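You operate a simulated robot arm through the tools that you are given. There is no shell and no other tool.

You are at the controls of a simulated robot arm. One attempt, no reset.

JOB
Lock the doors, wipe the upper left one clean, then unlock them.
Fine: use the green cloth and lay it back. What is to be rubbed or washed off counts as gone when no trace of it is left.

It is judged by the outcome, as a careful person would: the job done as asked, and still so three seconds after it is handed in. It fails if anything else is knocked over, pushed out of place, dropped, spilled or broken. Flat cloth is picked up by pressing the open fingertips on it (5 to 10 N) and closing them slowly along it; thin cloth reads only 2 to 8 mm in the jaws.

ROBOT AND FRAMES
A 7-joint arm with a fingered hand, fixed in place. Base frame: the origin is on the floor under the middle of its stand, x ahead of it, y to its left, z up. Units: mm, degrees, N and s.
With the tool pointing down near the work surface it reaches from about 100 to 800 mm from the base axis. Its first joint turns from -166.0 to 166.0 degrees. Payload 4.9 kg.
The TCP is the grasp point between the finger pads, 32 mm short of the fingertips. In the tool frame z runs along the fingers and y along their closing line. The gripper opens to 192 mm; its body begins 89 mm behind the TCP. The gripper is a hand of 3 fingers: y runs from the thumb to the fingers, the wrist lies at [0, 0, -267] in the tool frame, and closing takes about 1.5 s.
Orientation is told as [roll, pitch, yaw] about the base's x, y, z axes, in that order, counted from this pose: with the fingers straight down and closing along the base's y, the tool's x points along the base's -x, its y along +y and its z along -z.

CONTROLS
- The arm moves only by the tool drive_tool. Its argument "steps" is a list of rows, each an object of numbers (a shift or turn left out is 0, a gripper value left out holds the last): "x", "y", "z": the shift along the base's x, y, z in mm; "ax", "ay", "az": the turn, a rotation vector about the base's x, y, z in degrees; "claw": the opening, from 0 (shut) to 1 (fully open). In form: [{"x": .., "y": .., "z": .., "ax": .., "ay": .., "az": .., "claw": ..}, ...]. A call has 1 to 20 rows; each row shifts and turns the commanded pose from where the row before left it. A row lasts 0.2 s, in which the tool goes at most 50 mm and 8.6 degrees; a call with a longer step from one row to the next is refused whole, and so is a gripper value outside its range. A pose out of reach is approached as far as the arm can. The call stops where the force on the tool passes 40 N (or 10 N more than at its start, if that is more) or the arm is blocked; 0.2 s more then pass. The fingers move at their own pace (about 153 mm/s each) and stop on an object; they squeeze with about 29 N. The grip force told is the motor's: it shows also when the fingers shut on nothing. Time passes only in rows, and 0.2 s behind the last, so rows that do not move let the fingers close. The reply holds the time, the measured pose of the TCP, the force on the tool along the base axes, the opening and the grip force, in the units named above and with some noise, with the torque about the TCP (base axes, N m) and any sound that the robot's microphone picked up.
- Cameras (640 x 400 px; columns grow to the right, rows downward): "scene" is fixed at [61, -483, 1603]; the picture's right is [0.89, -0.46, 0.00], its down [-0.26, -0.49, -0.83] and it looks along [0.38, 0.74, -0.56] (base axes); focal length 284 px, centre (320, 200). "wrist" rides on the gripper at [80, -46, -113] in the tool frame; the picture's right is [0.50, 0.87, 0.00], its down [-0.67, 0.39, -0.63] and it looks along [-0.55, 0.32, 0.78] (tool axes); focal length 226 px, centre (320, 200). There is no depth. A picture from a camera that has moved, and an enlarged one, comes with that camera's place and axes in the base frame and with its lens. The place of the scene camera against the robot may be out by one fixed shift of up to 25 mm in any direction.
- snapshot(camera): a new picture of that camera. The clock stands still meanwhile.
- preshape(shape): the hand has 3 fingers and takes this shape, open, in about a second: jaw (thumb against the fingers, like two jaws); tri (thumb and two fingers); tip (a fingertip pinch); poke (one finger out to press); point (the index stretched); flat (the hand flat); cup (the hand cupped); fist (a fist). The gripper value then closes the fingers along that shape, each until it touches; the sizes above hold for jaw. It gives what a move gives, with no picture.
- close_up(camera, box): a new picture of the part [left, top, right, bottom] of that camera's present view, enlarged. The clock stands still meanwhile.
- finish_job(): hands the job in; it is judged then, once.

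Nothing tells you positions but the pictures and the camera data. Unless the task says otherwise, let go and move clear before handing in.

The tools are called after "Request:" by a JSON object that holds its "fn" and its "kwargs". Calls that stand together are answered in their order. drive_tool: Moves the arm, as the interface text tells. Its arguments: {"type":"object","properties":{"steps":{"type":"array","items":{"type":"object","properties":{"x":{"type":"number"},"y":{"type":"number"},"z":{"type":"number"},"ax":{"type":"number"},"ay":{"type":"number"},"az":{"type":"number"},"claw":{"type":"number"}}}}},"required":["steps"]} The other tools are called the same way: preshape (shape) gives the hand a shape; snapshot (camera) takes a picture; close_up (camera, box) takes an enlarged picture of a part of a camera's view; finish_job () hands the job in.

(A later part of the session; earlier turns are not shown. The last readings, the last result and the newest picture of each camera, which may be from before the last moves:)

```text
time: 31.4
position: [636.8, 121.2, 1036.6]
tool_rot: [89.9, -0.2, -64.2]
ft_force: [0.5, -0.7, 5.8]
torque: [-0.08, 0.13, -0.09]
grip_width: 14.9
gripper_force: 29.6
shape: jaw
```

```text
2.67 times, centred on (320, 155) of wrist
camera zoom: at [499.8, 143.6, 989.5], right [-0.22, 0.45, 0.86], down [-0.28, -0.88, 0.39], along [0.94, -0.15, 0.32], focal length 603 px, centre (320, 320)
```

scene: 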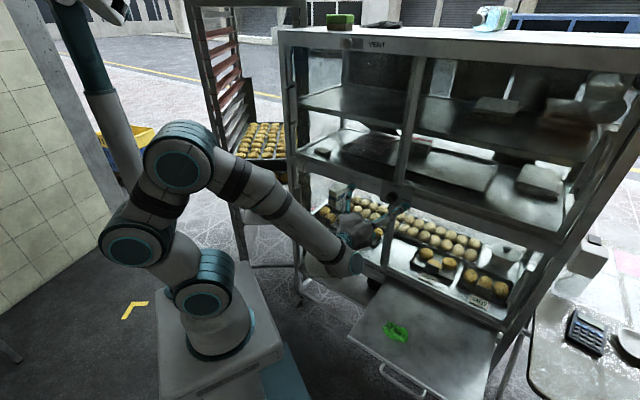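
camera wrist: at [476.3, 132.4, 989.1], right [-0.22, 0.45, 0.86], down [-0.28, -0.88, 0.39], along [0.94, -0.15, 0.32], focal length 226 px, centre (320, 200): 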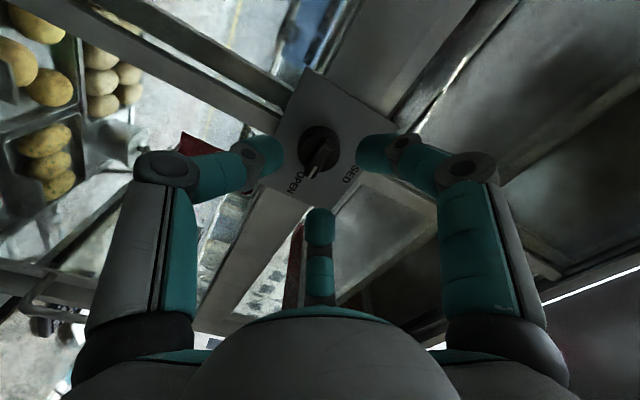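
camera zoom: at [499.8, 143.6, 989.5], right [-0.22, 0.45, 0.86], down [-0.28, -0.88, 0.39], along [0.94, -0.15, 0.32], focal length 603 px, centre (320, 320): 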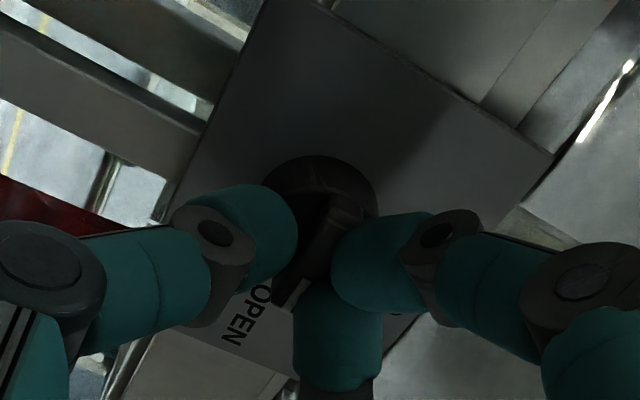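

Good grip: 14.9 mm on the bar with little side force. I'll turn counter-clockwise (as seen from the front) in stages toward CLOSED, first 30°.

Request:
{"fn": "drive_tool", "kwargs": {"steps": [{"ax": -4.5, "ay": -2.18}, {"ax": -4.5, "ay": -2.18}, {"ax": -4.5, "ay": -2.18}, {"ax": -4.5, "ay": -2.18}, {"ax": -4.5, "ay": -2.18}, {"ax": -4.5, "ay": -2.18}, {"x": 0}]}}

Request:
{"fn": "close_up", "kwargs": {"camera": "scene", "box": [350, 165, 430, 215]}}

Request:
{"fn": "close_up", "kwargs": {"camera": "wrist", "box": [220, 80, 420, 230]}}

```text
time: 33.0
position: [634.9, 119.2, 1038.5]
tool_rot: [89.4, -30.0, -63.3]
ft_force: [-8.2, 18.8, -7.4]
torque: [0.02, 0.09, 0.53]
grip_width: 13.7
gripper_force: 28.8
shape: jaw
out of reach, approached as far as the arm can: row 6
```

```text
8.00 times, centred on (390, 190) of scene
camera zoom: at [61.0, -483.0, 1603.0], right [0.89, -0.46, 0.0], down [-0.26, -0.49, -0.83], along [0.38, 0.74, -0.56], focal length 2273 px, centre (-240, 280)
```

zoom: 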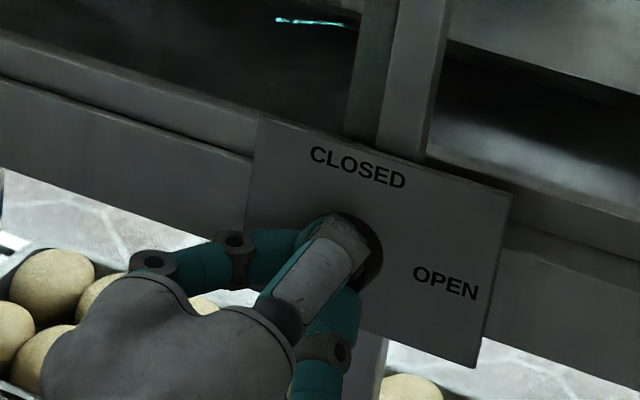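

```text
2.67 times, centred on (320, 155) of wrist
camera zoom: at [513.0, 109.9, 959.8], right [-0.38, 0.78, 0.5], down [-0.39, -0.62, 0.68], along [0.84, 0.06, 0.54], focal length 603 px, centre (320, 320)
```

zoom: 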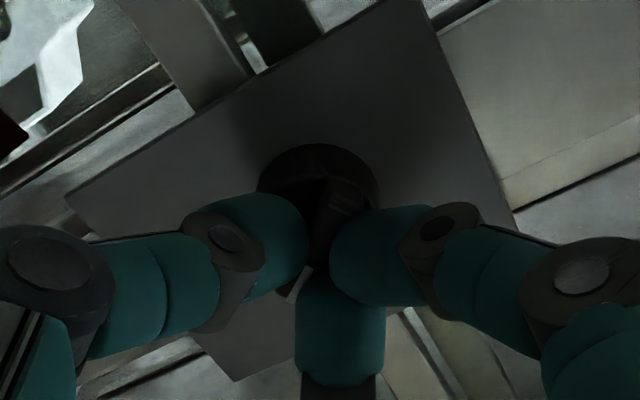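

The knob turned with the hand, but the wrist roll limit is near. I'll release, back off, check where the knob stands, then re-grip with the hand rolled half a turn so I have range left.

Request:
{"fn": "drive_tool", "kwargs": {"steps": [{"claw": 0.3}, {"x": 0}, {"x": 0}, {"x": -13.5, "y": -6.5}, {"x": -13.5, "y": -6.5}, {"x": -13.5, "y": -6.5}, {"x": 0}]}}

Request:
{"fn": "close_up", "kwargs": {"camera": "scene", "box": [350, 165, 430, 215]}}

Request:
{"fn": "close_up", "kwargs": {"camera": "wrist", "box": [220, 60, 420, 210]}}

```text
time: 34.6
position: [595.9, 95.8, 1039.7]
tool_rot: [90.0, -30.2, -64.2]
ft_force: [-0.2, 0.9, 0.5]
torque: [0.02, -0.02, -0.01]
grip_width: 57.2
gripper_force: 0.1
shape: jaw
```

```text
8.00 times, centred on (390, 190) of scene
camera zoom: at [61.0, -483.0, 1603.0], right [0.89, -0.46, 0.0], down [-0.26, -0.49, -0.83], along [0.38, 0.74, -0.56], focal length 2273 px, centre (-240, 280)
```

zoom: 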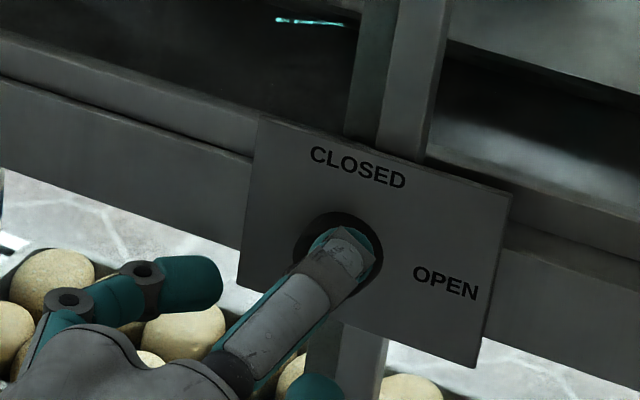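

```text
2.67 times, centred on (320, 135) of wrist
camera zoom: at [474.3, 88.9, 961.0], right [-0.38, 0.78, 0.5], down [-0.4, -0.62, 0.67], along [0.83, 0.06, 0.55], focal length 603 px, centre (320, 373)
```

zoom: 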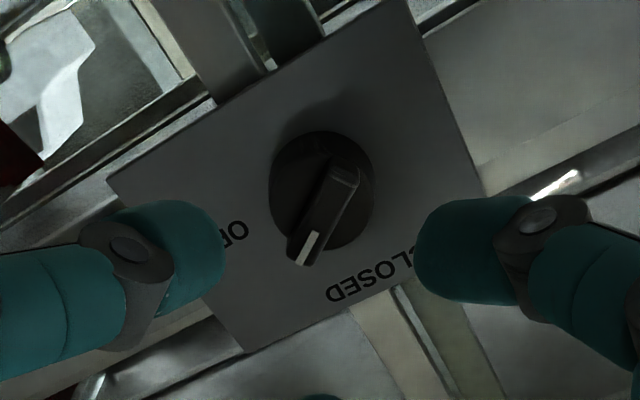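

The knob is about a third of the way to CLOSED and stays there. I'm rolling the hand back by about 180° while clear of the plate and re-centring on the axis.

Request:
{"fn": "drive_tool", "kwargs": {"steps": [{"x": -2.5, "y": 5, "z": -4.5}, {"ax": 7.65, "ay": 3.7}, {"ax": 7.65, "ay": 3.7}, {"ax": 7.65, "ay": 3.7}, {"ax": 7.65, "ay": 3.7}, {"ax": 7.65, "ay": 3.7}, {"ax": 7.65, "ay": 3.7}, {"ax": 7.65, "ay": 3.7}, {"ax": 7.65, "ay": 3.7}, {"ax": 7.65, "ay": 3.7}, {"ax": 7.65, "ay": 3.7}, {"ax": 7.65, "ay": 3.7}, {"ax": 7.65, "ay": 3.7}, {"ax": 7.65, "ay": 3.7}, {"ax": 7.65, "ay": 3.7}, {"ax": 7.65, "ay": 3.7}, {"ax": 7.65, "ay": 3.7}, {"ax": 7.65, "ay": 3.7}, {"x": 0}]}}

```text
time: 38.6
position: [593.6, 103.1, 1036.8]
tool_rot: [-90.0, 65.7, 115.8]
ft_force: [0.4, -0.2, -0.2]
torque: [-0.03, -0.05, 0.01]
grip_width: 57.5
gripper_force: 0.0
shape: jaw
```

Roll works in this direction without limits. I'm completing the remaining ~36° of roll.

Request:
{"fn": "drive_tool", "kwargs": {"steps": [{"ax": 7.65, "ay": 3.7}, {"ax": 7.65, "ay": 3.7}, {"ax": 7.65, "ay": 3.7}, {"ax": 7.65, "ay": 3.7}, {"x": 0}, {"x": 0}]}}

Request:
{"fn": "snapshot", "kwargs": {"camera": "wrist"}}

Request:
{"fn": "close_up", "kwargs": {"camera": "wrist", "box": [220, 40, 420, 190]}}

Request:
{"fn": "close_up", "kwargs": {"camera": "scene", "box": [350, 165, 430, 215]}}

```text
time: 40.0
position: [593.9, 101.9, 1037.1]
tool_rot: [-90.0, 31.7, 115.8]
ft_force: [1.0, -0.2, 0.0]
torque: [0.01, 0.0, 0.01]
grip_width: 57.8
gripper_force: 0.0
shape: jaw
```

```text
taken
camera wrist: at [510.6, 14.0, 1117.6], right [0.38, -0.79, -0.47], down [-0.73, 0.06, -0.68], along [0.57, 0.61, -0.56], focal length 226 px, centre (320, 200)
```

wrist: 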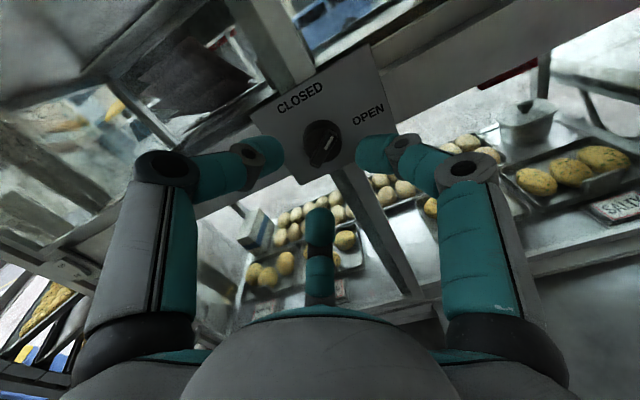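

```text
2.67 times, centred on (320, 115) of wrist
camera zoom: at [510.6, 14.0, 1117.6], right [0.38, -0.79, -0.47], down [-0.73, 0.06, -0.68], along [0.57, 0.61, -0.56], focal length 603 px, centre (320, 427)
```

zoom: 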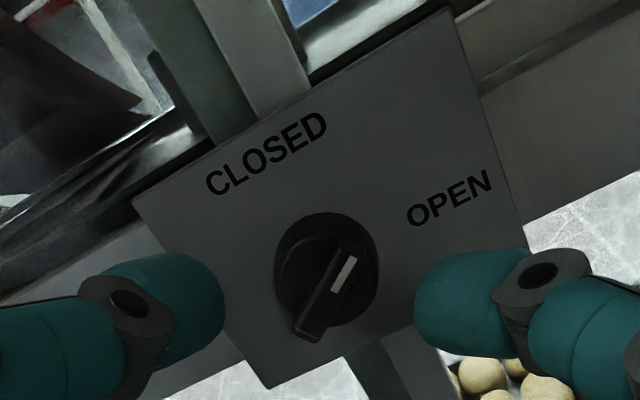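

```text
8.00 times, centred on (390, 190) of scene
camera zoom: at [61.0, -483.0, 1603.0], right [0.89, -0.46, 0.0], down [-0.26, -0.49, -0.83], along [0.38, 0.74, -0.56], focal length 2273 px, centre (-240, 280)
```

zoom: 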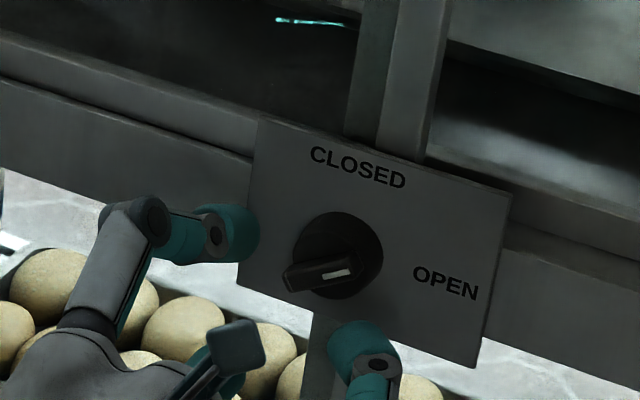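

I can see the knob clearly at about 30° toward CLOSED and the hand is rolled to match the bar. I'll advance 47 mm and grip again.

Request:
{"fn": "drive_tool", "kwargs": {"steps": [{"x": 10.6, "y": 5.05}, {"x": 10.6, "y": 5.05}, {"x": 10.6, "y": 5.05}, {"x": 10.6, "y": 5.05}, {"x": 0}, {"claw": 0.1}, {"claw": 0.0}, {"x": 0}, {"x": 0}, {"x": 0}, {"x": 0}]}}

Request:
{"fn": "close_up", "kwargs": {"camera": "wrist", "box": [220, 60, 420, 210]}}

```text
time: 42.4
position: [636.5, 123.7, 1036.1]
tool_rot: [-89.9, 31.8, 115.9]
ft_force: [0.0, 1.9, -10.9]
torque: [-0.01, 0.0, -0.02]
grip_width: 15.1
gripper_force: 28.3
shape: jaw
```

```text
2.67 times, centred on (320, 135) of wrist
camera zoom: at [553.5, 34.5, 1117.2], right [0.38, -0.79, -0.47], down [-0.73, 0.05, -0.68], along [0.57, 0.61, -0.56], focal length 603 px, centre (320, 373)
```

zoom: 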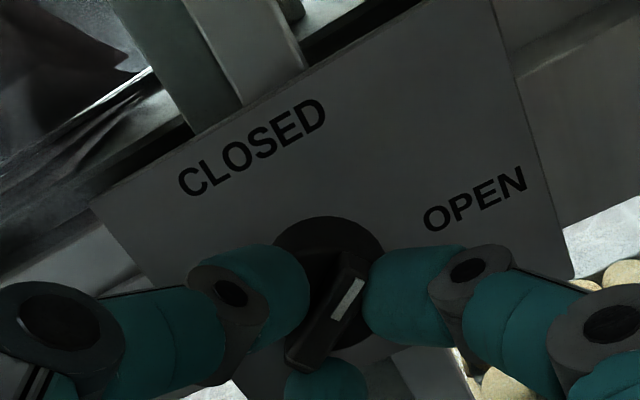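

Gripped at 15.1 mm. Now I turn counter-clockwise another ~52° and look.

Request:
{"fn": "drive_tool", "kwargs": {"steps": [{"ax": -5.85, "ay": -2.83}, {"ax": -5.85, "ay": -2.83}, {"ax": -5.85, "ay": -2.83}, {"ax": -5.85, "ay": -2.83}, {"ax": -5.85, "ay": -2.83}, {"ax": -5.85, "ay": -2.83}, {"ax": -5.85, "ay": -2.83}, {"ax": -5.85, "ay": -2.83}, {"x": 0}]}}

Request:
{"fn": "close_up", "kwargs": {"camera": "wrist", "box": [220, 60, 420, 210]}}

Request:
{"fn": "close_up", "kwargs": {"camera": "scene", "box": [350, 165, 430, 215]}}

```text
time: 44.4
position: [636.5, 121.2, 1037.2]
tool_rot: [-90.1, 83.9, 115.8]
ft_force: [0.2, 0.1, -3.4]
torque: [-0.03, 0.08, 0.52]
grip_width: 13.4
gripper_force: 28.5
shape: jaw
```

```text
2.67 times, centred on (320, 135) of wrist
camera zoom: at [518.1, 106.7, 1120.7], right [0.4, -0.82, 0.4], down [-0.43, -0.56, -0.71], along [0.81, 0.11, -0.58], focal length 603 px, centre (320, 373)
```

zoom: 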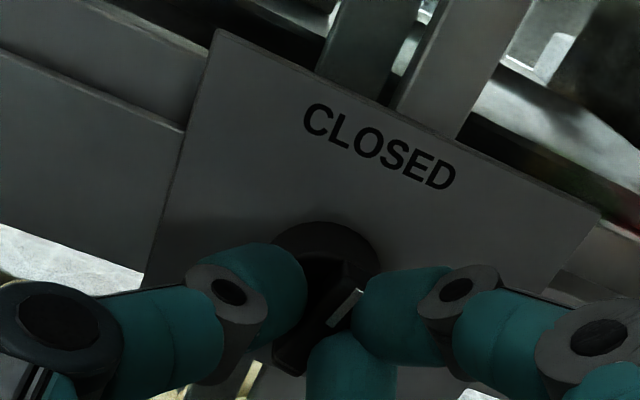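

```text
8.00 times, centred on (390, 190) of scene
camera zoom: at [61.0, -483.0, 1603.0], right [0.89, -0.46, 0.0], down [-0.26, -0.49, -0.83], along [0.38, 0.74, -0.56], focal length 2273 px, centre (-240, 280)
```

zoom: 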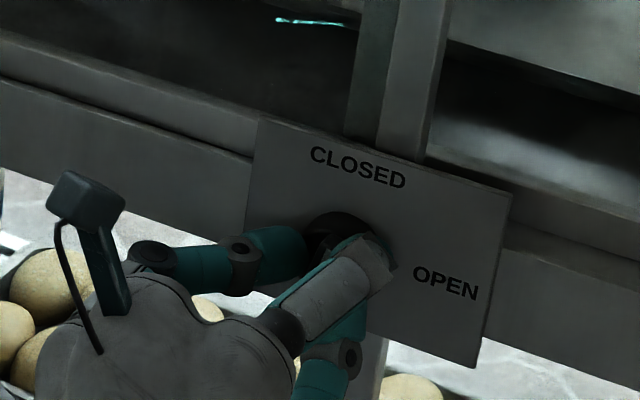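

The knob followed and stands near 84°. I'll turn the last 6° and check the torque.

Request:
{"fn": "drive_tool", "kwargs": {"steps": [{"ax": -2.8, "ay": -1.36}, {"ax": -2.8, "ay": -1.36}, {"x": 0}, {"x": 0}]}}

Request:
{"fn": "drive_tool", "kwargs": {"steps": [{"claw": 0.3}, {"x": 0}, {"x": 0}, {"x": -13.5, "y": -6.5}, {"x": -13.5, "y": -6.5}, {"x": -13.5, "y": -6.5}, {"x": 0}]}}

Request:
{"fn": "close_up", "kwargs": {"camera": "wrist", "box": [220, 40, 420, 190]}}

Request:
{"fn": "close_up", "kwargs": {"camera": "scene", "box": [350, 165, 430, 215]}}

```text
time: 45.4
position: [635.4, 122.3, 1035.5]
tool_rot: [36.6, 90.0, -117.6]
ft_force: [1.6, 2.3, -2.7]
torque: [-0.07, 0.14, 0.46]
grip_width: 13.8
gripper_force: 28.9
shape: jaw
```

```text
time: 47.0
position: [595.4, 104.2, 1035.4]
tool_rot: [143.9, 90.0, -10.4]
ft_force: [-0.1, -0.3, 0.2]
torque: [-0.02, -0.01, -0.04]
grip_width: 57.2
gripper_force: 0.1
shape: jaw
```

```text
2.67 times, centred on (320, 115) of wrist
camera zoom: at [473.5, 95.0, 1115.9], right [0.38, -0.78, 0.5], down [-0.4, -0.62, -0.67], along [0.84, 0.05, -0.55], focal length 603 px, centre (320, 427)
```

zoom: 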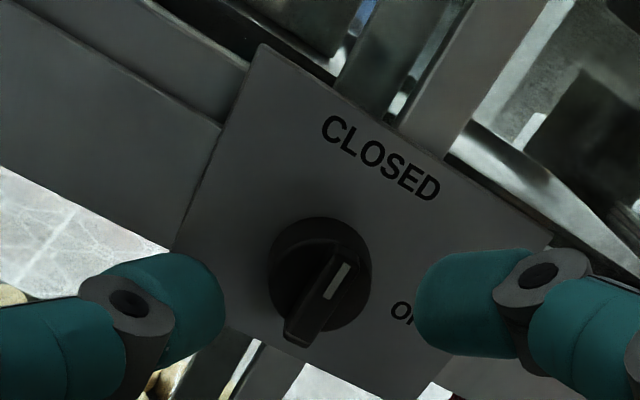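

```text
8.00 times, centred on (390, 190) of scene
camera zoom: at [61.0, -483.0, 1603.0], right [0.89, -0.46, 0.0], down [-0.26, -0.49, -0.83], along [0.38, 0.74, -0.56], focal length 2273 px, centre (-240, 280)
```

zoom: 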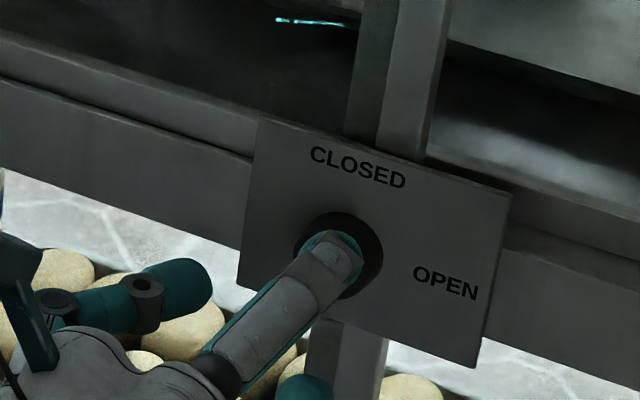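

The knob's pointer is now at CLOSED. Next I retreat and tilt the hand down to go and look at the green cloth.

Request:
{"fn": "drive_tool", "kwargs": {"steps": [{"x": -12, "y": -8, "z": 0}, {"x": -12, "y": -8, "z": -3, "ax": -3.54, "ay": 7.4}, {"x": -12, "y": -8, "z": -3, "ax": -3.54, "ay": 7.4}, {"x": -12, "y": -8, "z": -3, "ax": -3.54, "ay": 7.4}, {"x": -12, "y": -8, "z": -3, "ax": -3.54, "ay": 7.4}, {"x": -12, "y": -8, "z": -3, "ax": -3.54, "ay": 7.4}, {"x": -12, "y": -8, "z": -3, "ax": -3.54, "ay": 7.4}, {"x": -12, "y": -8, "z": -3, "ax": -3.54, "ay": 7.4}, {"x": -12, "y": -8, "z": -3, "ax": -3.54, "ay": 7.4}, {"x": -8, "y": -8, "z": -3, "ax": -3.54, "ay": 7.4}, {"x": -5, "y": -8, "z": -3, "ax": -3.54, "ay": 7.4}, {"ax": -3.54, "ay": 7.4}, {"x": 0}]}}

Request:
{"fn": "snapshot", "kwargs": {"camera": "wrist"}}

Request:
{"fn": "snapshot", "kwargs": {"camera": "scene"}}

Request:
{"fn": "close_up", "kwargs": {"camera": "scene", "box": [375, 175, 425, 210]}}

```text
time: 49.8
position: [473.7, 14.8, 1006.2]
tool_rot: [-0.2, -0.3, -154.5]
ft_force: [-1.0, -0.3, 0.1]
torque: [0.0, -0.01, -0.02]
grip_width: 57.6
gripper_force: 0.0
shape: jaw
```

```text
taken
camera wrist: at [527.0, 90.3, 1119.5], right [0.82, -0.57, -0.01], down [-0.43, -0.64, 0.63], along [-0.36, -0.52, -0.77], focal length 226 px, centre (320, 200)
```

wrist: 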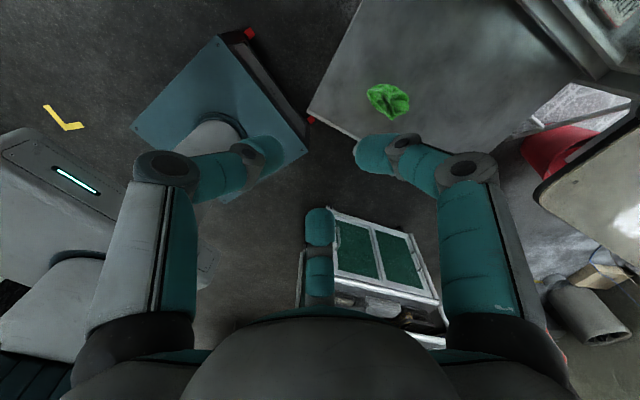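

```text
taken
```

scene: 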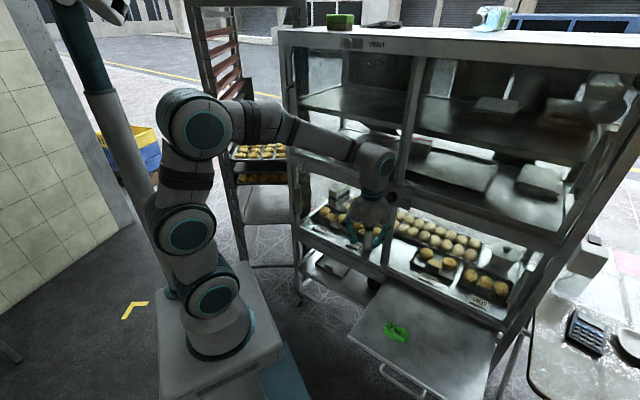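

```text
11.43 times, centred on (400, 192) of scene
camera zoom: at [61.0, -483.0, 1603.0], right [0.89, -0.46, 0.0], down [-0.26, -0.49, -0.83], along [0.38, 0.74, -0.56], focal length 3248 px, centre (-594, 286)
```

zoom: 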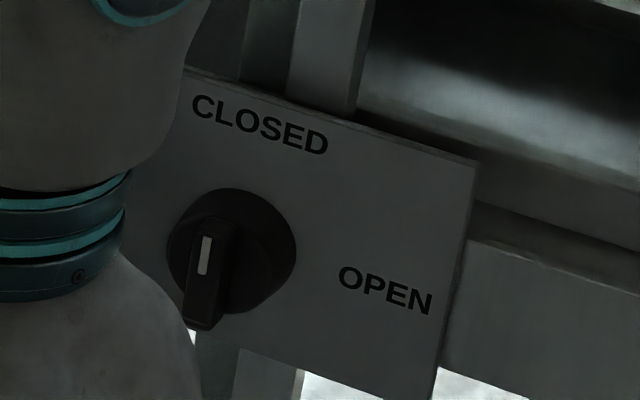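

The knob pointer stands upright at CLOSED, and the cyan streak in the glass is a reflection of the robot's status light. The cloth is near (564, -105, 620). I'm moving above it.

Request:
{"fn": "drive_tool", "kwargs": {"steps": [{"x": 11.3, "y": -15, "z": -26}, {"x": 11.3, "y": -15, "z": -26}, {"x": 11.3, "y": -15, "z": -26}, {"x": 11.3, "y": -15, "z": -26}, {"x": 11.3, "y": -15, "z": -26}, {"x": 11.3, "y": -15, "z": -26}, {"x": 11.3, "y": -15, "z": -26}, {"x": 11.3, "y": -15, "z": -26}, {"x": 0}]}}

Request:
{"fn": "snapshot", "kwargs": {"camera": "wrist"}}

Request:
{"fn": "snapshot", "kwargs": {"camera": "scene"}}

Request:
{"fn": "close_up", "kwargs": {"camera": "wrist", "box": [220, 60, 420, 200]}}

```text
time: 51.8
position: [564.7, -105.9, 797.8]
tool_rot: [-0.2, -0.2, -154.4]
ft_force: [0.1, -0.1, 0.3]
torque: [0.02, 0.03, -0.01]
grip_width: 57.6
gripper_force: 0.0
shape: jaw
```

```text
taken
camera wrist: at [617.6, -29.3, 911.4], right [0.82, -0.57, -0.01], down [-0.44, -0.64, 0.63], along [-0.36, -0.52, -0.77], focal length 226 px, centre (320, 200)
```

wrist: 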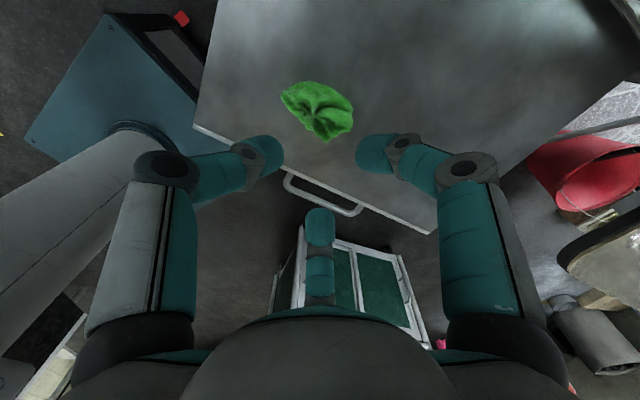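

```text
taken
```

scene: 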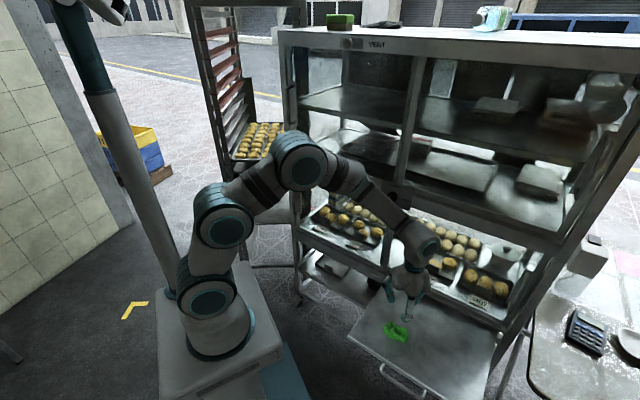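

```text
2.86 times, centred on (320, 130) of wrist
camera zoom: at [617.6, -29.3, 911.4], right [0.82, -0.57, -0.01], down [-0.44, -0.64, 0.63], along [-0.36, -0.52, -0.77], focal length 646 px, centre (320, 400)
```

zoom: 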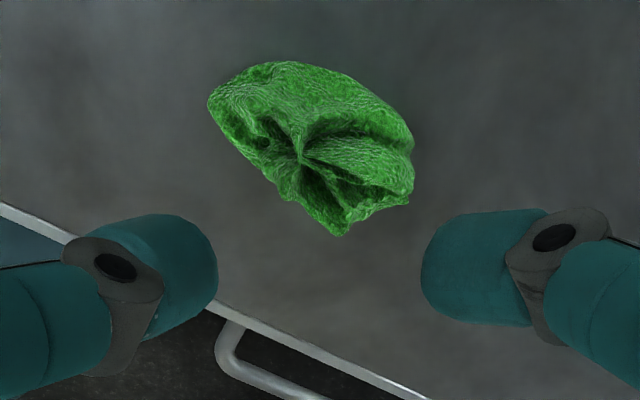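

The cloth is a crumpled green rag, about 90 × 75 mm, centred near (563, -104, 622), and my hand is right above it. I'll descend with the fingers about 58 mm open to just above it.

Request:
{"fn": "drive_tool", "kwargs": {"steps": [{"z": -22}, {"z": -22}, {"z": -22}, {"z": -22}, {"z": -22}, {"z": -15, "x": -1.5, "y": 2}, {"x": 0}]}}

Request:
{"fn": "snapshot", "kwargs": {"camera": "wrist"}}

Request:
{"fn": "close_up", "kwargs": {"camera": "scene", "box": [350, 260, 450, 345]}}

Request:
{"fn": "close_up", "kwargs": {"camera": "wrist", "box": [220, 90, 420, 230]}}

```text
time: 53.1
position: [569.7, -104.3, 692.2]
tool_rot: [0.0, 0.3, -154.4]
ft_force: [-4.1, 3.0, 19.6]
torque: [0.81, 0.54, 0.09]
grip_width: 60.2
gripper_force: 0.0
shape: jaw
stopped in row 6: the force on the tool passed its limit at 50 N (the readings are from after the stop); the commanded pose is now the measured one
```

```text
taken
camera wrist: at [620.9, -29.1, 805.0], right [0.83, -0.56, 0.0], down [-0.44, -0.64, 0.63], along [-0.35, -0.52, -0.78], focal length 226 px, centre (320, 200)
```

wrist: 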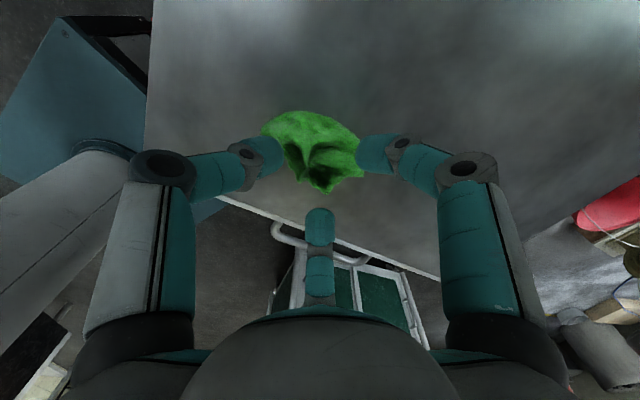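

```text
4.71 times, centred on (400, 302) of scene
camera zoom: at [61.0, -483.0, 1603.0], right [0.89, -0.46, 0.0], down [-0.26, -0.49, -0.83], along [0.38, 0.74, -0.56], focal length 1337 px, centre (-56, -282)
```

zoom: 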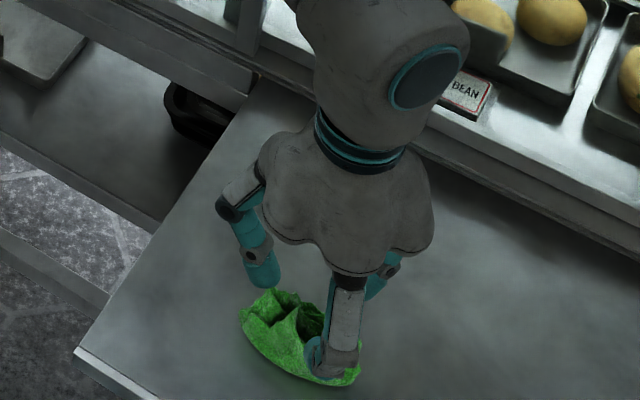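

```text
2.86 times, centred on (320, 160) of wrist
camera zoom: at [620.9, -29.1, 805.0], right [0.83, -0.56, 0.0], down [-0.44, -0.64, 0.63], along [-0.35, -0.52, -0.78], focal length 646 px, centre (320, 314)
```

zoom: 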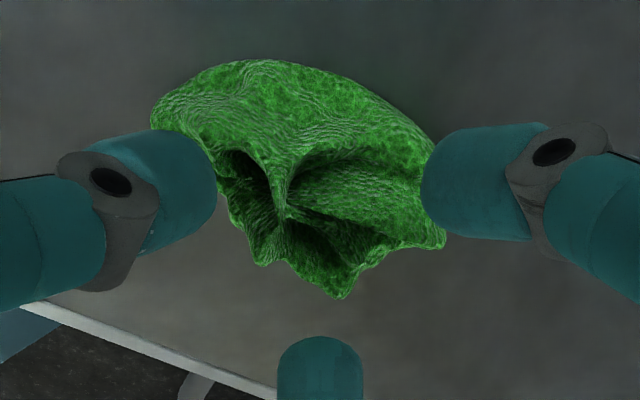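

A fingertip met resistance already at tip height about 660, likely on the bulge of the cloth. I'll lift off and look again before pressing with less force.

Request:
{"fn": "drive_tool", "kwargs": {"steps": [{"z": 15}, {"z": 20}, {"z": 20}, {"x": 0}]}}

Request:
{"fn": "close_up", "kwargs": {"camera": "wrist", "box": [220, 60, 420, 200]}}

Request:
{"fn": "close_up", "kwargs": {"camera": "scene", "box": [360, 300, 440, 355]}}

```text
time: 54.1
position: [569.8, -105.0, 745.4]
tool_rot: [-0.2, 0.0, -154.4]
ft_force: [-0.2, 0.0, -1.1]
torque: [0.05, 0.03, -0.04]
grip_width: 57.7
gripper_force: 0.0
shape: jaw
```

```text
2.86 times, centred on (320, 130) of wrist
camera zoom: at [619.5, -29.7, 857.6], right [0.83, -0.56, 0.0], down [-0.44, -0.64, 0.63], along [-0.36, -0.52, -0.78], focal length 646 px, centre (320, 400)
```

zoom: 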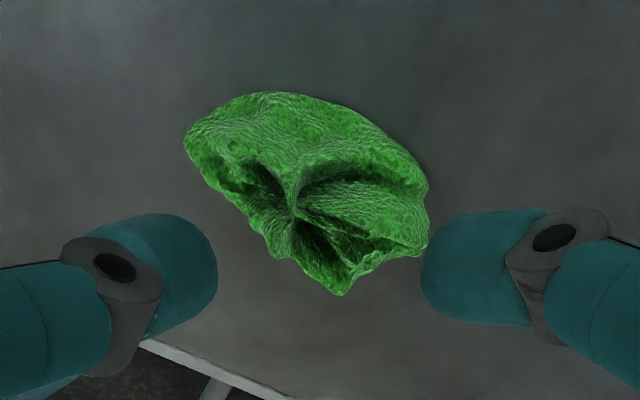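

```text
7.27 times, centred on (400, 328) of scene
camera zoom: at [61.0, -483.0, 1603.0], right [0.89, -0.46, 0.0], down [-0.26, -0.49, -0.83], along [0.38, 0.74, -0.56], focal length 2067 px, centre (-262, -727)
```

zoom: 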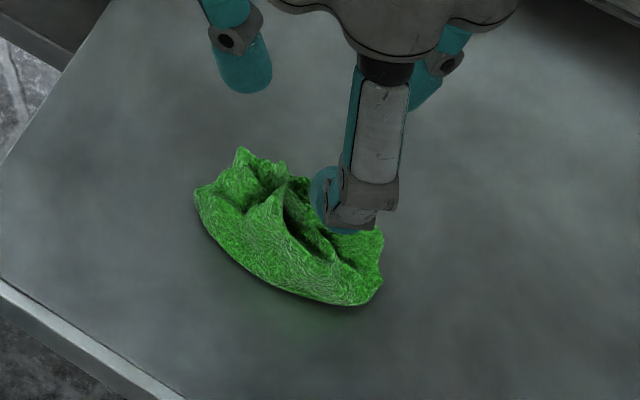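

The cloth is a springy crumpled bundle, about 35–40 mm high, on a board at z≈610. I'll open wider so the tips go around it, centre over it and descend in small steps.

Request:
{"fn": "drive_tool", "kwargs": {"steps": [{"claw": 0.6, "x": -4.5, "y": 5}, {"x": 0}, {"x": 0}, {"z": -20}, {"z": -20}, {"x": 0}]}}

Request:
{"fn": "close_up", "kwargs": {"camera": "wrist", "box": [180, 60, 460, 240]}}

Request:
{"fn": "close_up", "kwargs": {"camera": "scene", "box": [350, 275, 450, 345]}}

```text
time: 55.5
position: [563.7, -99.2, 704.2]
tool_rot: [0.0, 0.0, -154.4]
ft_force: [-0.9, 0.4, 0.1]
torque: [-0.02, 0.01, -0.01]
grip_width: 114.4
gripper_force: 0.0
shape: jaw
```

```text
2.22 times, centred on (320, 150) of wrist
camera zoom: at [615.2, -24.1, 818.0], right [0.83, -0.56, 0.0], down [-0.44, -0.64, 0.63], along [-0.36, -0.52, -0.78], focal length 502 px, centre (320, 311)
```

zoom: 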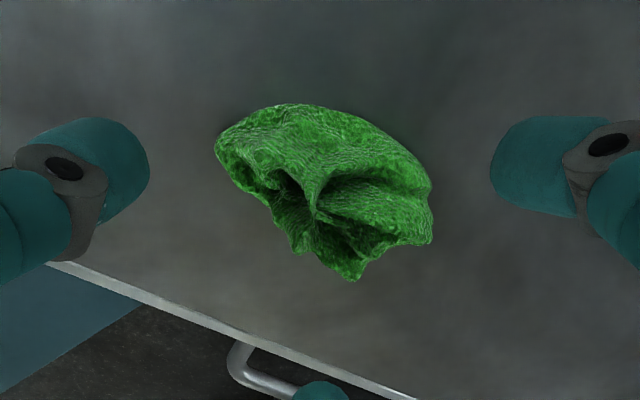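

```text
5.71 times, centred on (400, 310) of scene
camera zoom: at [61.0, -483.0, 1603.0], right [0.89, -0.46, 0.0], down [-0.26, -0.49, -0.83], along [0.38, 0.74, -0.56], focal length 1624 px, centre (-137, -429)
```

zoom: 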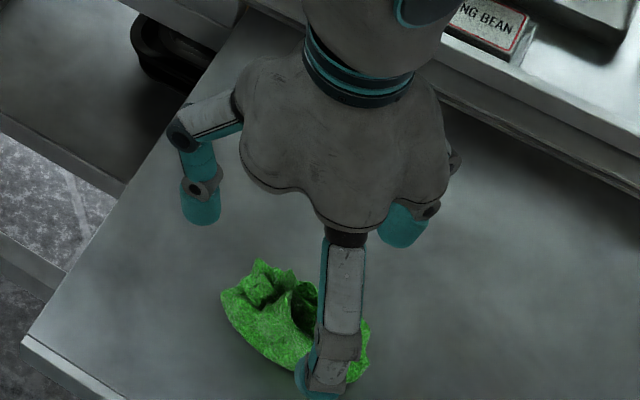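

The cloth is centred between the open fingers. I'm descending in smaller steps.

Request:
{"fn": "drive_tool", "kwargs": {"steps": [{"z": -10}, {"z": -10}, {"z": -8}, {"x": 0}]}}

Request:
{"fn": "drive_tool", "kwargs": {"steps": [{"z": -6}, {"z": -6}, {"x": 0}]}}

Request:
{"fn": "close_up", "kwargs": {"camera": "wrist", "box": [180, 60, 460, 240]}}

Request:
{"fn": "close_up", "kwargs": {"camera": "scene", "box": [350, 275, 450, 345]}}

```text
time: 56.5
position: [561.9, -99.8, 675.1]
tool_rot: [-0.1, 0.0, -154.3]
ft_force: [-0.5, -0.4, -0.6]
torque: [0.04, 0.01, 0.0]
grip_width: 114.9
gripper_force: 0.1
shape: jaw
```

```text
time: 57.3
position: [562.9, -100.0, 664.6]
tool_rot: [-0.1, 0.1, -154.4]
ft_force: [0.5, 0.2, 0.4]
torque: [0.02, -0.02, -0.02]
grip_width: 114.6
gripper_force: 0.1
shape: jaw
```

```text
2.22 times, centred on (320, 150) of wrist
camera zoom: at [615.2, -24.1, 777.6], right [0.83, -0.56, 0.0], down [-0.44, -0.64, 0.63], along [-0.36, -0.52, -0.78], focal length 502 px, centre (320, 311)
```

zoom: 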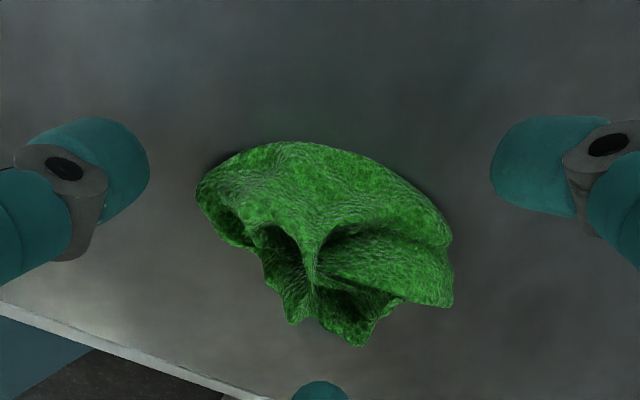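

```text
5.71 times, centred on (400, 310) of scene
camera zoom: at [61.0, -483.0, 1603.0], right [0.89, -0.46, 0.0], down [-0.26, -0.49, -0.83], along [0.38, 0.74, -0.56], focal length 1624 px, centre (-137, -429)
```

zoom: 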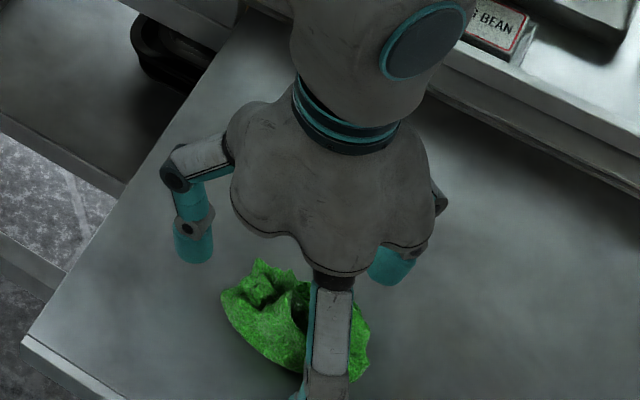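

The fingertips are around the cloth at about z=632 with no contact. I'll go 4 mm lower and close slowly.

Request:
{"fn": "drive_tool", "kwargs": {"steps": [{"z": -4}, {"claw": 0.5}, {"claw": 0.45}, {"claw": 0.4}, {"claw": 0.35}, {"claw": 0.3}, {"claw": 0.25}, {"claw": 0.2}, {"claw": 0.15}, {"claw": 0.1}, {"x": 0}]}}

Request:
{"fn": "close_up", "kwargs": {"camera": "wrist", "box": [180, 60, 460, 240]}}

Request:
{"fn": "close_up", "kwargs": {"camera": "scene", "box": [350, 275, 450, 345]}}

```text
time: 59.7
position: [563.0, -99.8, 660.6]
tool_rot: [-0.1, -0.1, -154.5]
ft_force: [0.3, 0.9, 0.8]
torque: [0.01, -0.04, 0.01]
grip_width: 65.5
gripper_force: 28.8
shape: jaw
```

```text
2.22 times, centred on (320, 150) of wrist
camera zoom: at [615.1, -24.3, 774.0], right [0.83, -0.56, 0.0], down [-0.44, -0.64, 0.63], along [-0.36, -0.52, -0.78], focal length 502 px, centre (320, 311)
```

zoom: 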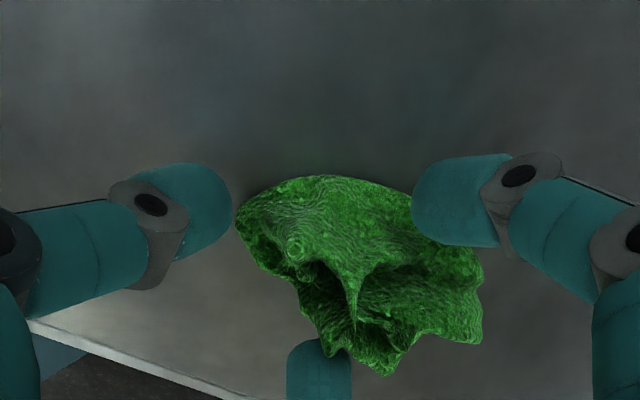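

```text
5.71 times, centred on (400, 310) of scene
camera zoom: at [61.0, -483.0, 1603.0], right [0.89, -0.46, 0.0], down [-0.26, -0.49, -0.83], along [0.38, 0.74, -0.56], focal length 1624 px, centre (-137, -429)
```

zoom: 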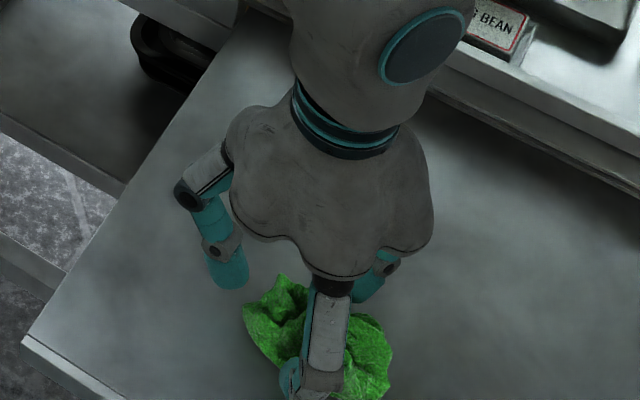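

The fingers stopped on the cloth at 65 mm with full grip force. I'll lift a little to check that it comes along.

Request:
{"fn": "drive_tool", "kwargs": {"steps": [{"claw": 0.0}, {"x": 0}, {"x": 0}, {"z": 8}, {"z": 12}, {"z": 15}, {"x": 0}]}}

Request:
{"fn": "close_up", "kwargs": {"camera": "wrist", "box": [180, 60, 460, 240]}}

Request:
{"fn": "close_up", "kwargs": {"camera": "scene", "box": [350, 275, 450, 345]}}

```text
time: 61.3
position: [562.6, -101.1, 695.8]
tool_rot: [-0.1, 0.1, -154.4]
ft_force: [-0.4, 1.1, -1.1]
torque: [0.02, -0.06, -0.01]
grip_width: 65.4
gripper_force: 29.4
shape: jaw
```

```text
2.22 times, centred on (320, 150) of wrist
camera zoom: at [614.7, -24.5, 808.6], right [0.83, -0.56, 0.0], down [-0.44, -0.64, 0.63], along [-0.36, -0.52, -0.78], focal length 502 px, centre (320, 311)
```

zoom: 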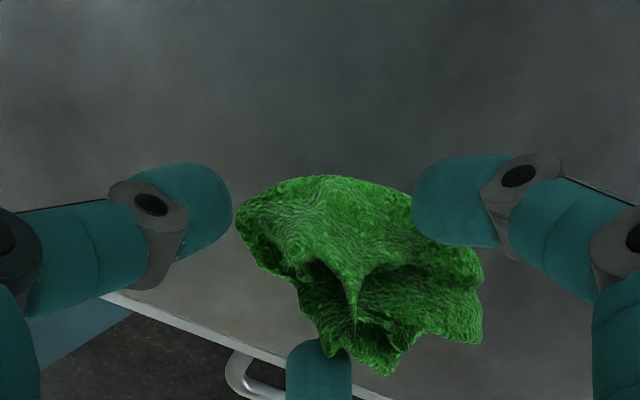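

```text
5.71 times, centred on (400, 310) of scene
camera zoom: at [61.0, -483.0, 1603.0], right [0.89, -0.46, 0.0], down [-0.26, -0.49, -0.83], along [0.38, 0.74, -0.56], focal length 1624 px, centre (-137, -429)
```

zoom: 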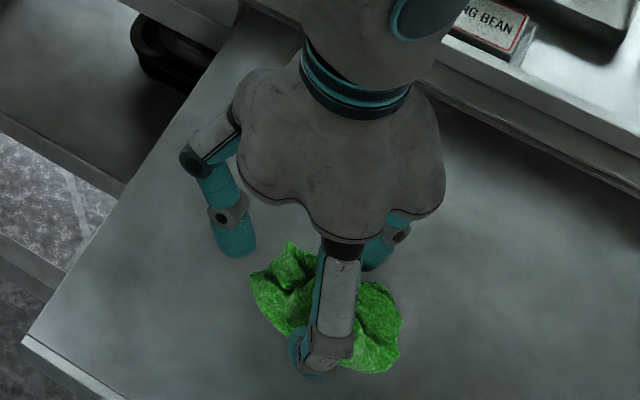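

The cloth is lifted and held. Before wiping I'll use the clear view to study the upper-left door for all dirt.

Request:
{"fn": "close_up", "kwargs": {"camera": "scene", "box": [290, 40, 410, 115]}}

Request:
{"fn": "close_up", "kwargs": {"camera": "scene", "box": [290, 110, 410, 185]}}

Request:
{"fn": "close_up", "kwargs": {"camera": "scene", "box": [320, 105, 370, 145]}}

```text
5.33 times, centred on (350, 78) of scene
camera zoom: at [61.0, -483.0, 1603.0], right [0.89, -0.46, 0.0], down [-0.26, -0.49, -0.83], along [0.38, 0.74, -0.56], focal length 1516 px, centre (160, 853)
```

zoom: 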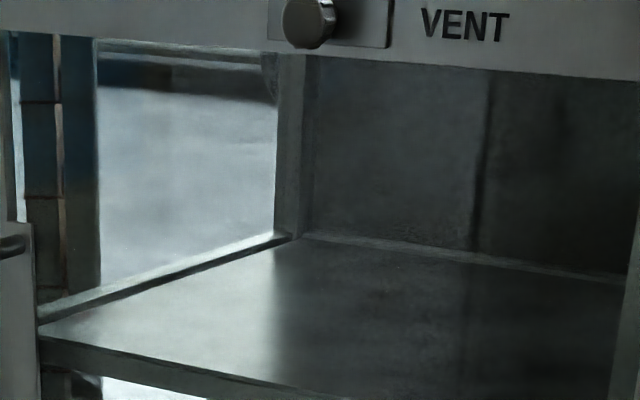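

```text
5.33 times, centred on (350, 148) of scene
camera zoom: at [61.0, -483.0, 1603.0], right [0.89, -0.46, 0.0], down [-0.26, -0.49, -0.83], along [0.38, 0.74, -0.56], focal length 1516 px, centre (160, 480)
```

zoom: 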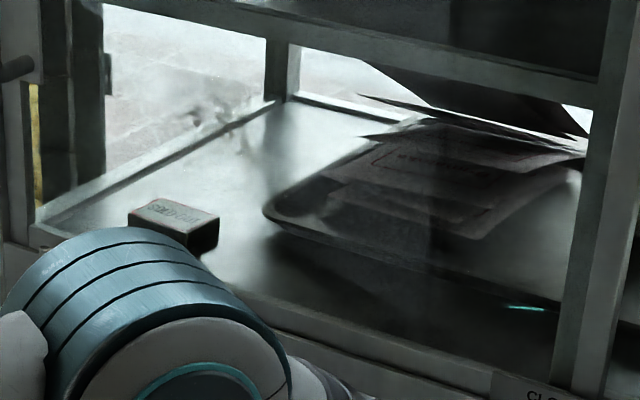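

```text
10.00 times, centred on (345, 125) of scene
camera zoom: at [61.0, -483.0, 1603.0], right [0.89, -0.46, 0.0], down [-0.26, -0.49, -0.83], along [0.38, 0.74, -0.56], focal length 2842 px, centre (70, 950)
```

zoom: 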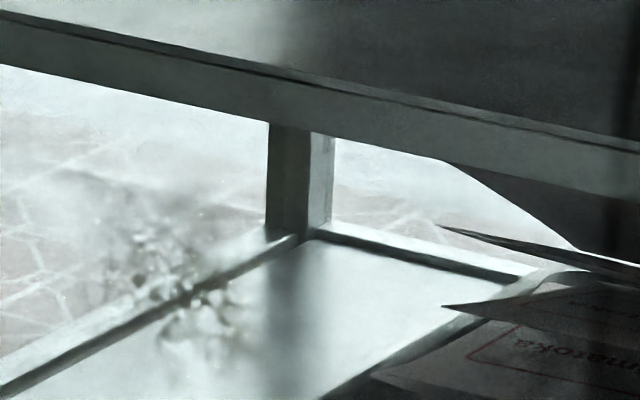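

The dirt is a brownish splatter centred near (569, 405, 1197), about 70–80 mm across. I'm carrying the cloth up and to the left with the hand down, then I'll tilt toward the glass from there.

Request:
{"fn": "drive_tool", "kwargs": {"steps": [{"x": -8, "y": 10, "z": 30}, {"x": -8, "y": 12, "z": 33}, {"x": -8, "y": 12, "z": 33}, {"x": -8, "y": 12, "z": 33}, {"x": -8, "y": 12, "z": 33}, {"x": -8, "y": 12, "z": 33}, {"x": -8, "y": 12, "z": 33}, {"x": -8, "y": 12, "z": 33}, {"x": -8, "y": 12, "z": 33}, {"x": -8, "y": 12, "z": 33}, {"x": 0}]}}

Request:
{"fn": "drive_tool", "kwargs": {"steps": [{"x": -5, "y": 26, "z": 20, "az": 7.4}, {"x": -5, "y": 26, "z": 20, "az": 7.4}, {"x": -5, "y": 26, "z": 20, "az": 7.4}, {"x": -5, "y": 26, "z": 20, "az": 7.4}, {"x": -5, "y": 26, "z": 20, "az": 7.4}, {"x": -5, "y": 26, "z": 20, "az": 7.4}, {"x": -5, "y": 26, "z": 20, "az": 7.4}, {"x": -5, "y": 26, "z": 20, "az": 7.4}, {"x": -5, "y": 26, "z": 20, "az": 7.4}, {"x": -5, "y": 26, "z": 20, "az": 7.4}, {"x": 0}]}}

Request:
{"fn": "snapshot", "kwargs": {"camera": "scene"}}

Request:
{"fn": "snapshot", "kwargs": {"camera": "wrist"}}

```text
time: 63.7
position: [482.6, 19.5, 1021.8]
tool_rot: [0.0, 0.0, -154.4]
ft_force: [0.4, -0.2, -1.2]
torque: [0.03, 0.03, 0.01]
grip_width: 65.3
gripper_force: 29.3
shape: jaw
```

```text
time: 66.1
position: [433.7, 279.3, 1222.9]
tool_rot: [-0.2, 0.0, -80.3]
ft_force: [-0.8, -1.1, -1.6]
torque: [0.0, 0.0, -0.04]
grip_width: 64.6
gripper_force: 29.1
shape: jaw
```

```text
taken
```

scene: 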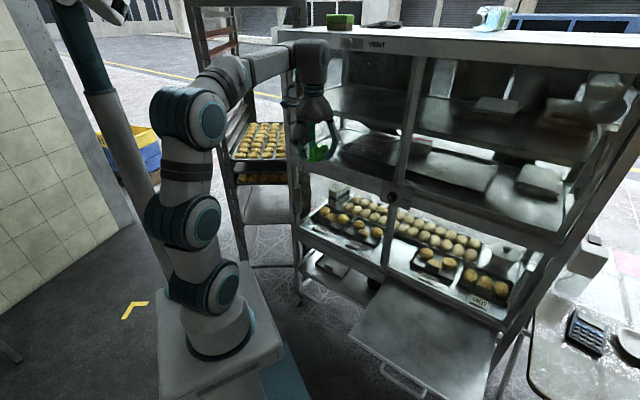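

```text
taken
camera wrist: at [374.9, 349.5, 1335.7], right [0.77, 0.64, 0.0], down [0.5, -0.6, 0.63], along [0.4, -0.49, -0.78], focal length 226 px, centre (320, 200)
```

wrist: 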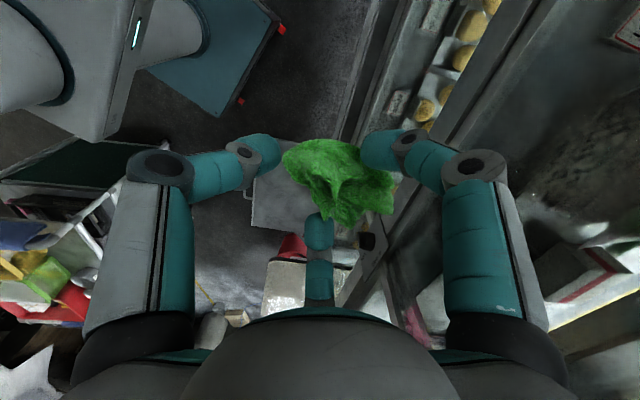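

The splatter is visible in this wrist view at the right, so I'll zoom in to locate it.

Request:
{"fn": "close_up", "kwargs": {"camera": "wrist", "box": [480, 130, 640, 250]}}

Request:
{"fn": "close_up", "kwargs": {"camera": "wrist", "box": [420, 0, 640, 140]}}

Request:
{"fn": "close_up", "kwargs": {"camera": "wrist", "box": [480, 220, 640, 400]}}

```text
3.33 times, centred on (560, 190) of wrist
camera zoom: at [374.9, 349.5, 1335.7], right [0.77, 0.64, 0.0], down [0.5, -0.6, 0.63], along [0.4, -0.49, -0.78], focal length 754 px, centre (-480, 233)
```

zoom: 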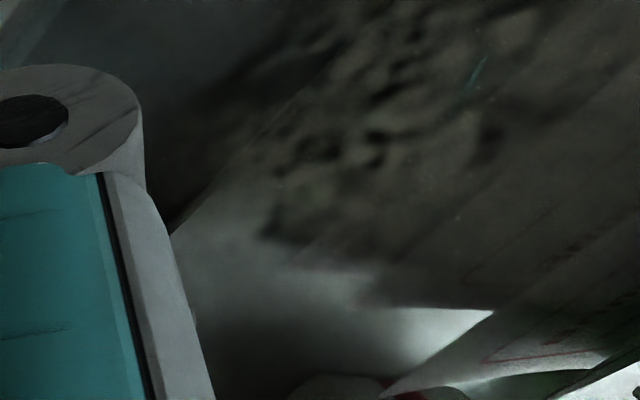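

```text
2.86 times, centred on (530, 70) of wrist
camera zoom: at [374.9, 349.5, 1335.7], right [0.77, 0.64, 0.0], down [0.5, -0.6, 0.63], along [0.4, -0.49, -0.78], focal length 646 px, centre (-280, 571)
```

zoom: 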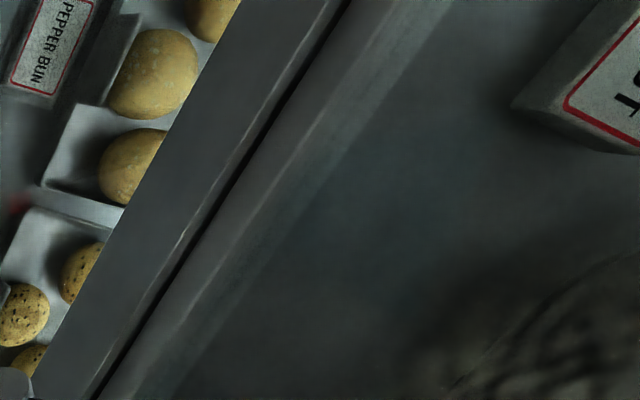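

```text
2.22 times, centred on (560, 310) of wrist
camera zoom: at [374.9, 349.5, 1335.7], right [0.77, 0.64, 0.0], down [0.5, -0.6, 0.63], along [0.4, -0.49, -0.78], focal length 502 px, centre (-213, -44)
```

zoom: 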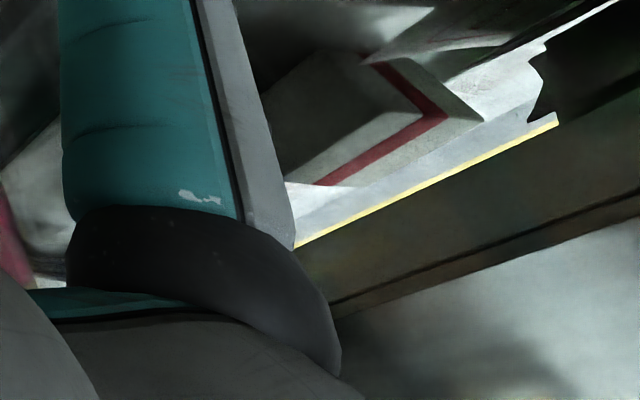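

The splatter centre is confirmed at about (570, 403, 1198) from three views. Now I tilt the hand up toward the cabinet, with about 16° of yaw off the normal to stay inside the wrist limits, while staying well clear of the glass.

Request:
{"fn": "drive_tool", "kwargs": {"steps": [{"x": 3, "y": 3, "ax": 1.43, "ay": -8.08}, {"x": 3, "y": 3, "ax": 1.43, "ay": -8.08}, {"x": 3, "y": 3, "ax": 1.43, "ay": -8.08}, {"x": 3, "y": 3, "ax": 1.43, "ay": -8.08}, {"x": 3, "y": 3, "ax": 1.43, "ay": -8.08}, {"x": 3, "y": 3, "ax": 1.43, "ay": -8.08}, {"x": 3, "y": 3, "ax": 1.43, "ay": -8.08}, {"x": 3, "y": 3, "ax": 1.43, "ay": -8.08}, {"x": 3, "y": 3, "ax": 1.43, "ay": -8.08}, {"x": 3, "y": 3, "ax": 1.43, "ay": -8.08}, {"x": 3, "y": 3, "ax": 1.43, "ay": -8.08}, {"x": 0}]}}

Request:
{"fn": "snapshot", "kwargs": {"camera": "scene"}}

Request:
{"fn": "snapshot", "kwargs": {"camera": "wrist"}}

```text
time: 68.7
position: [467.1, 311.8, 1222.1]
tool_rot: [90.2, 0.5, -80.0]
ft_force: [-0.3, 0.3, -0.5]
torque: [0.01, 0.05, -0.01]
grip_width: 64.7
gripper_force: 28.9
shape: jaw
```

```text
taken
```

scene: 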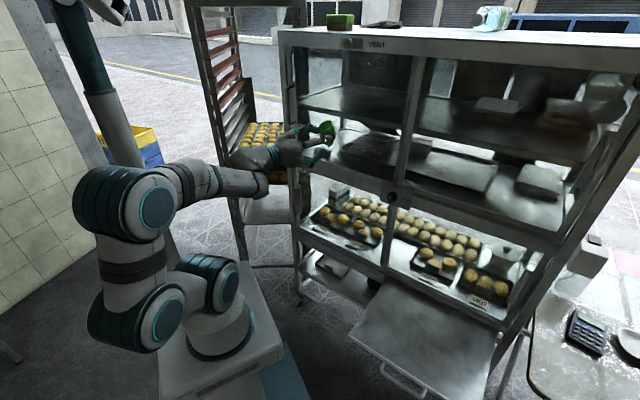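

```text
taken
camera wrist: at [341.3, 370.4, 1176.8], right [-0.09, 0.48, 0.87], down [-0.51, -0.77, 0.38], along [0.86, -0.41, 0.31], focal length 226 px, centre (320, 200)
```

wrist: 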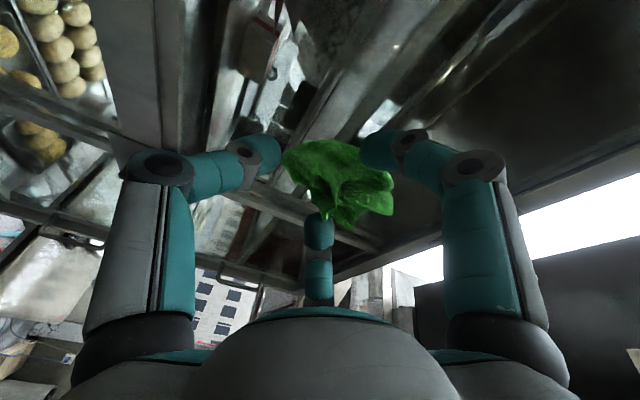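

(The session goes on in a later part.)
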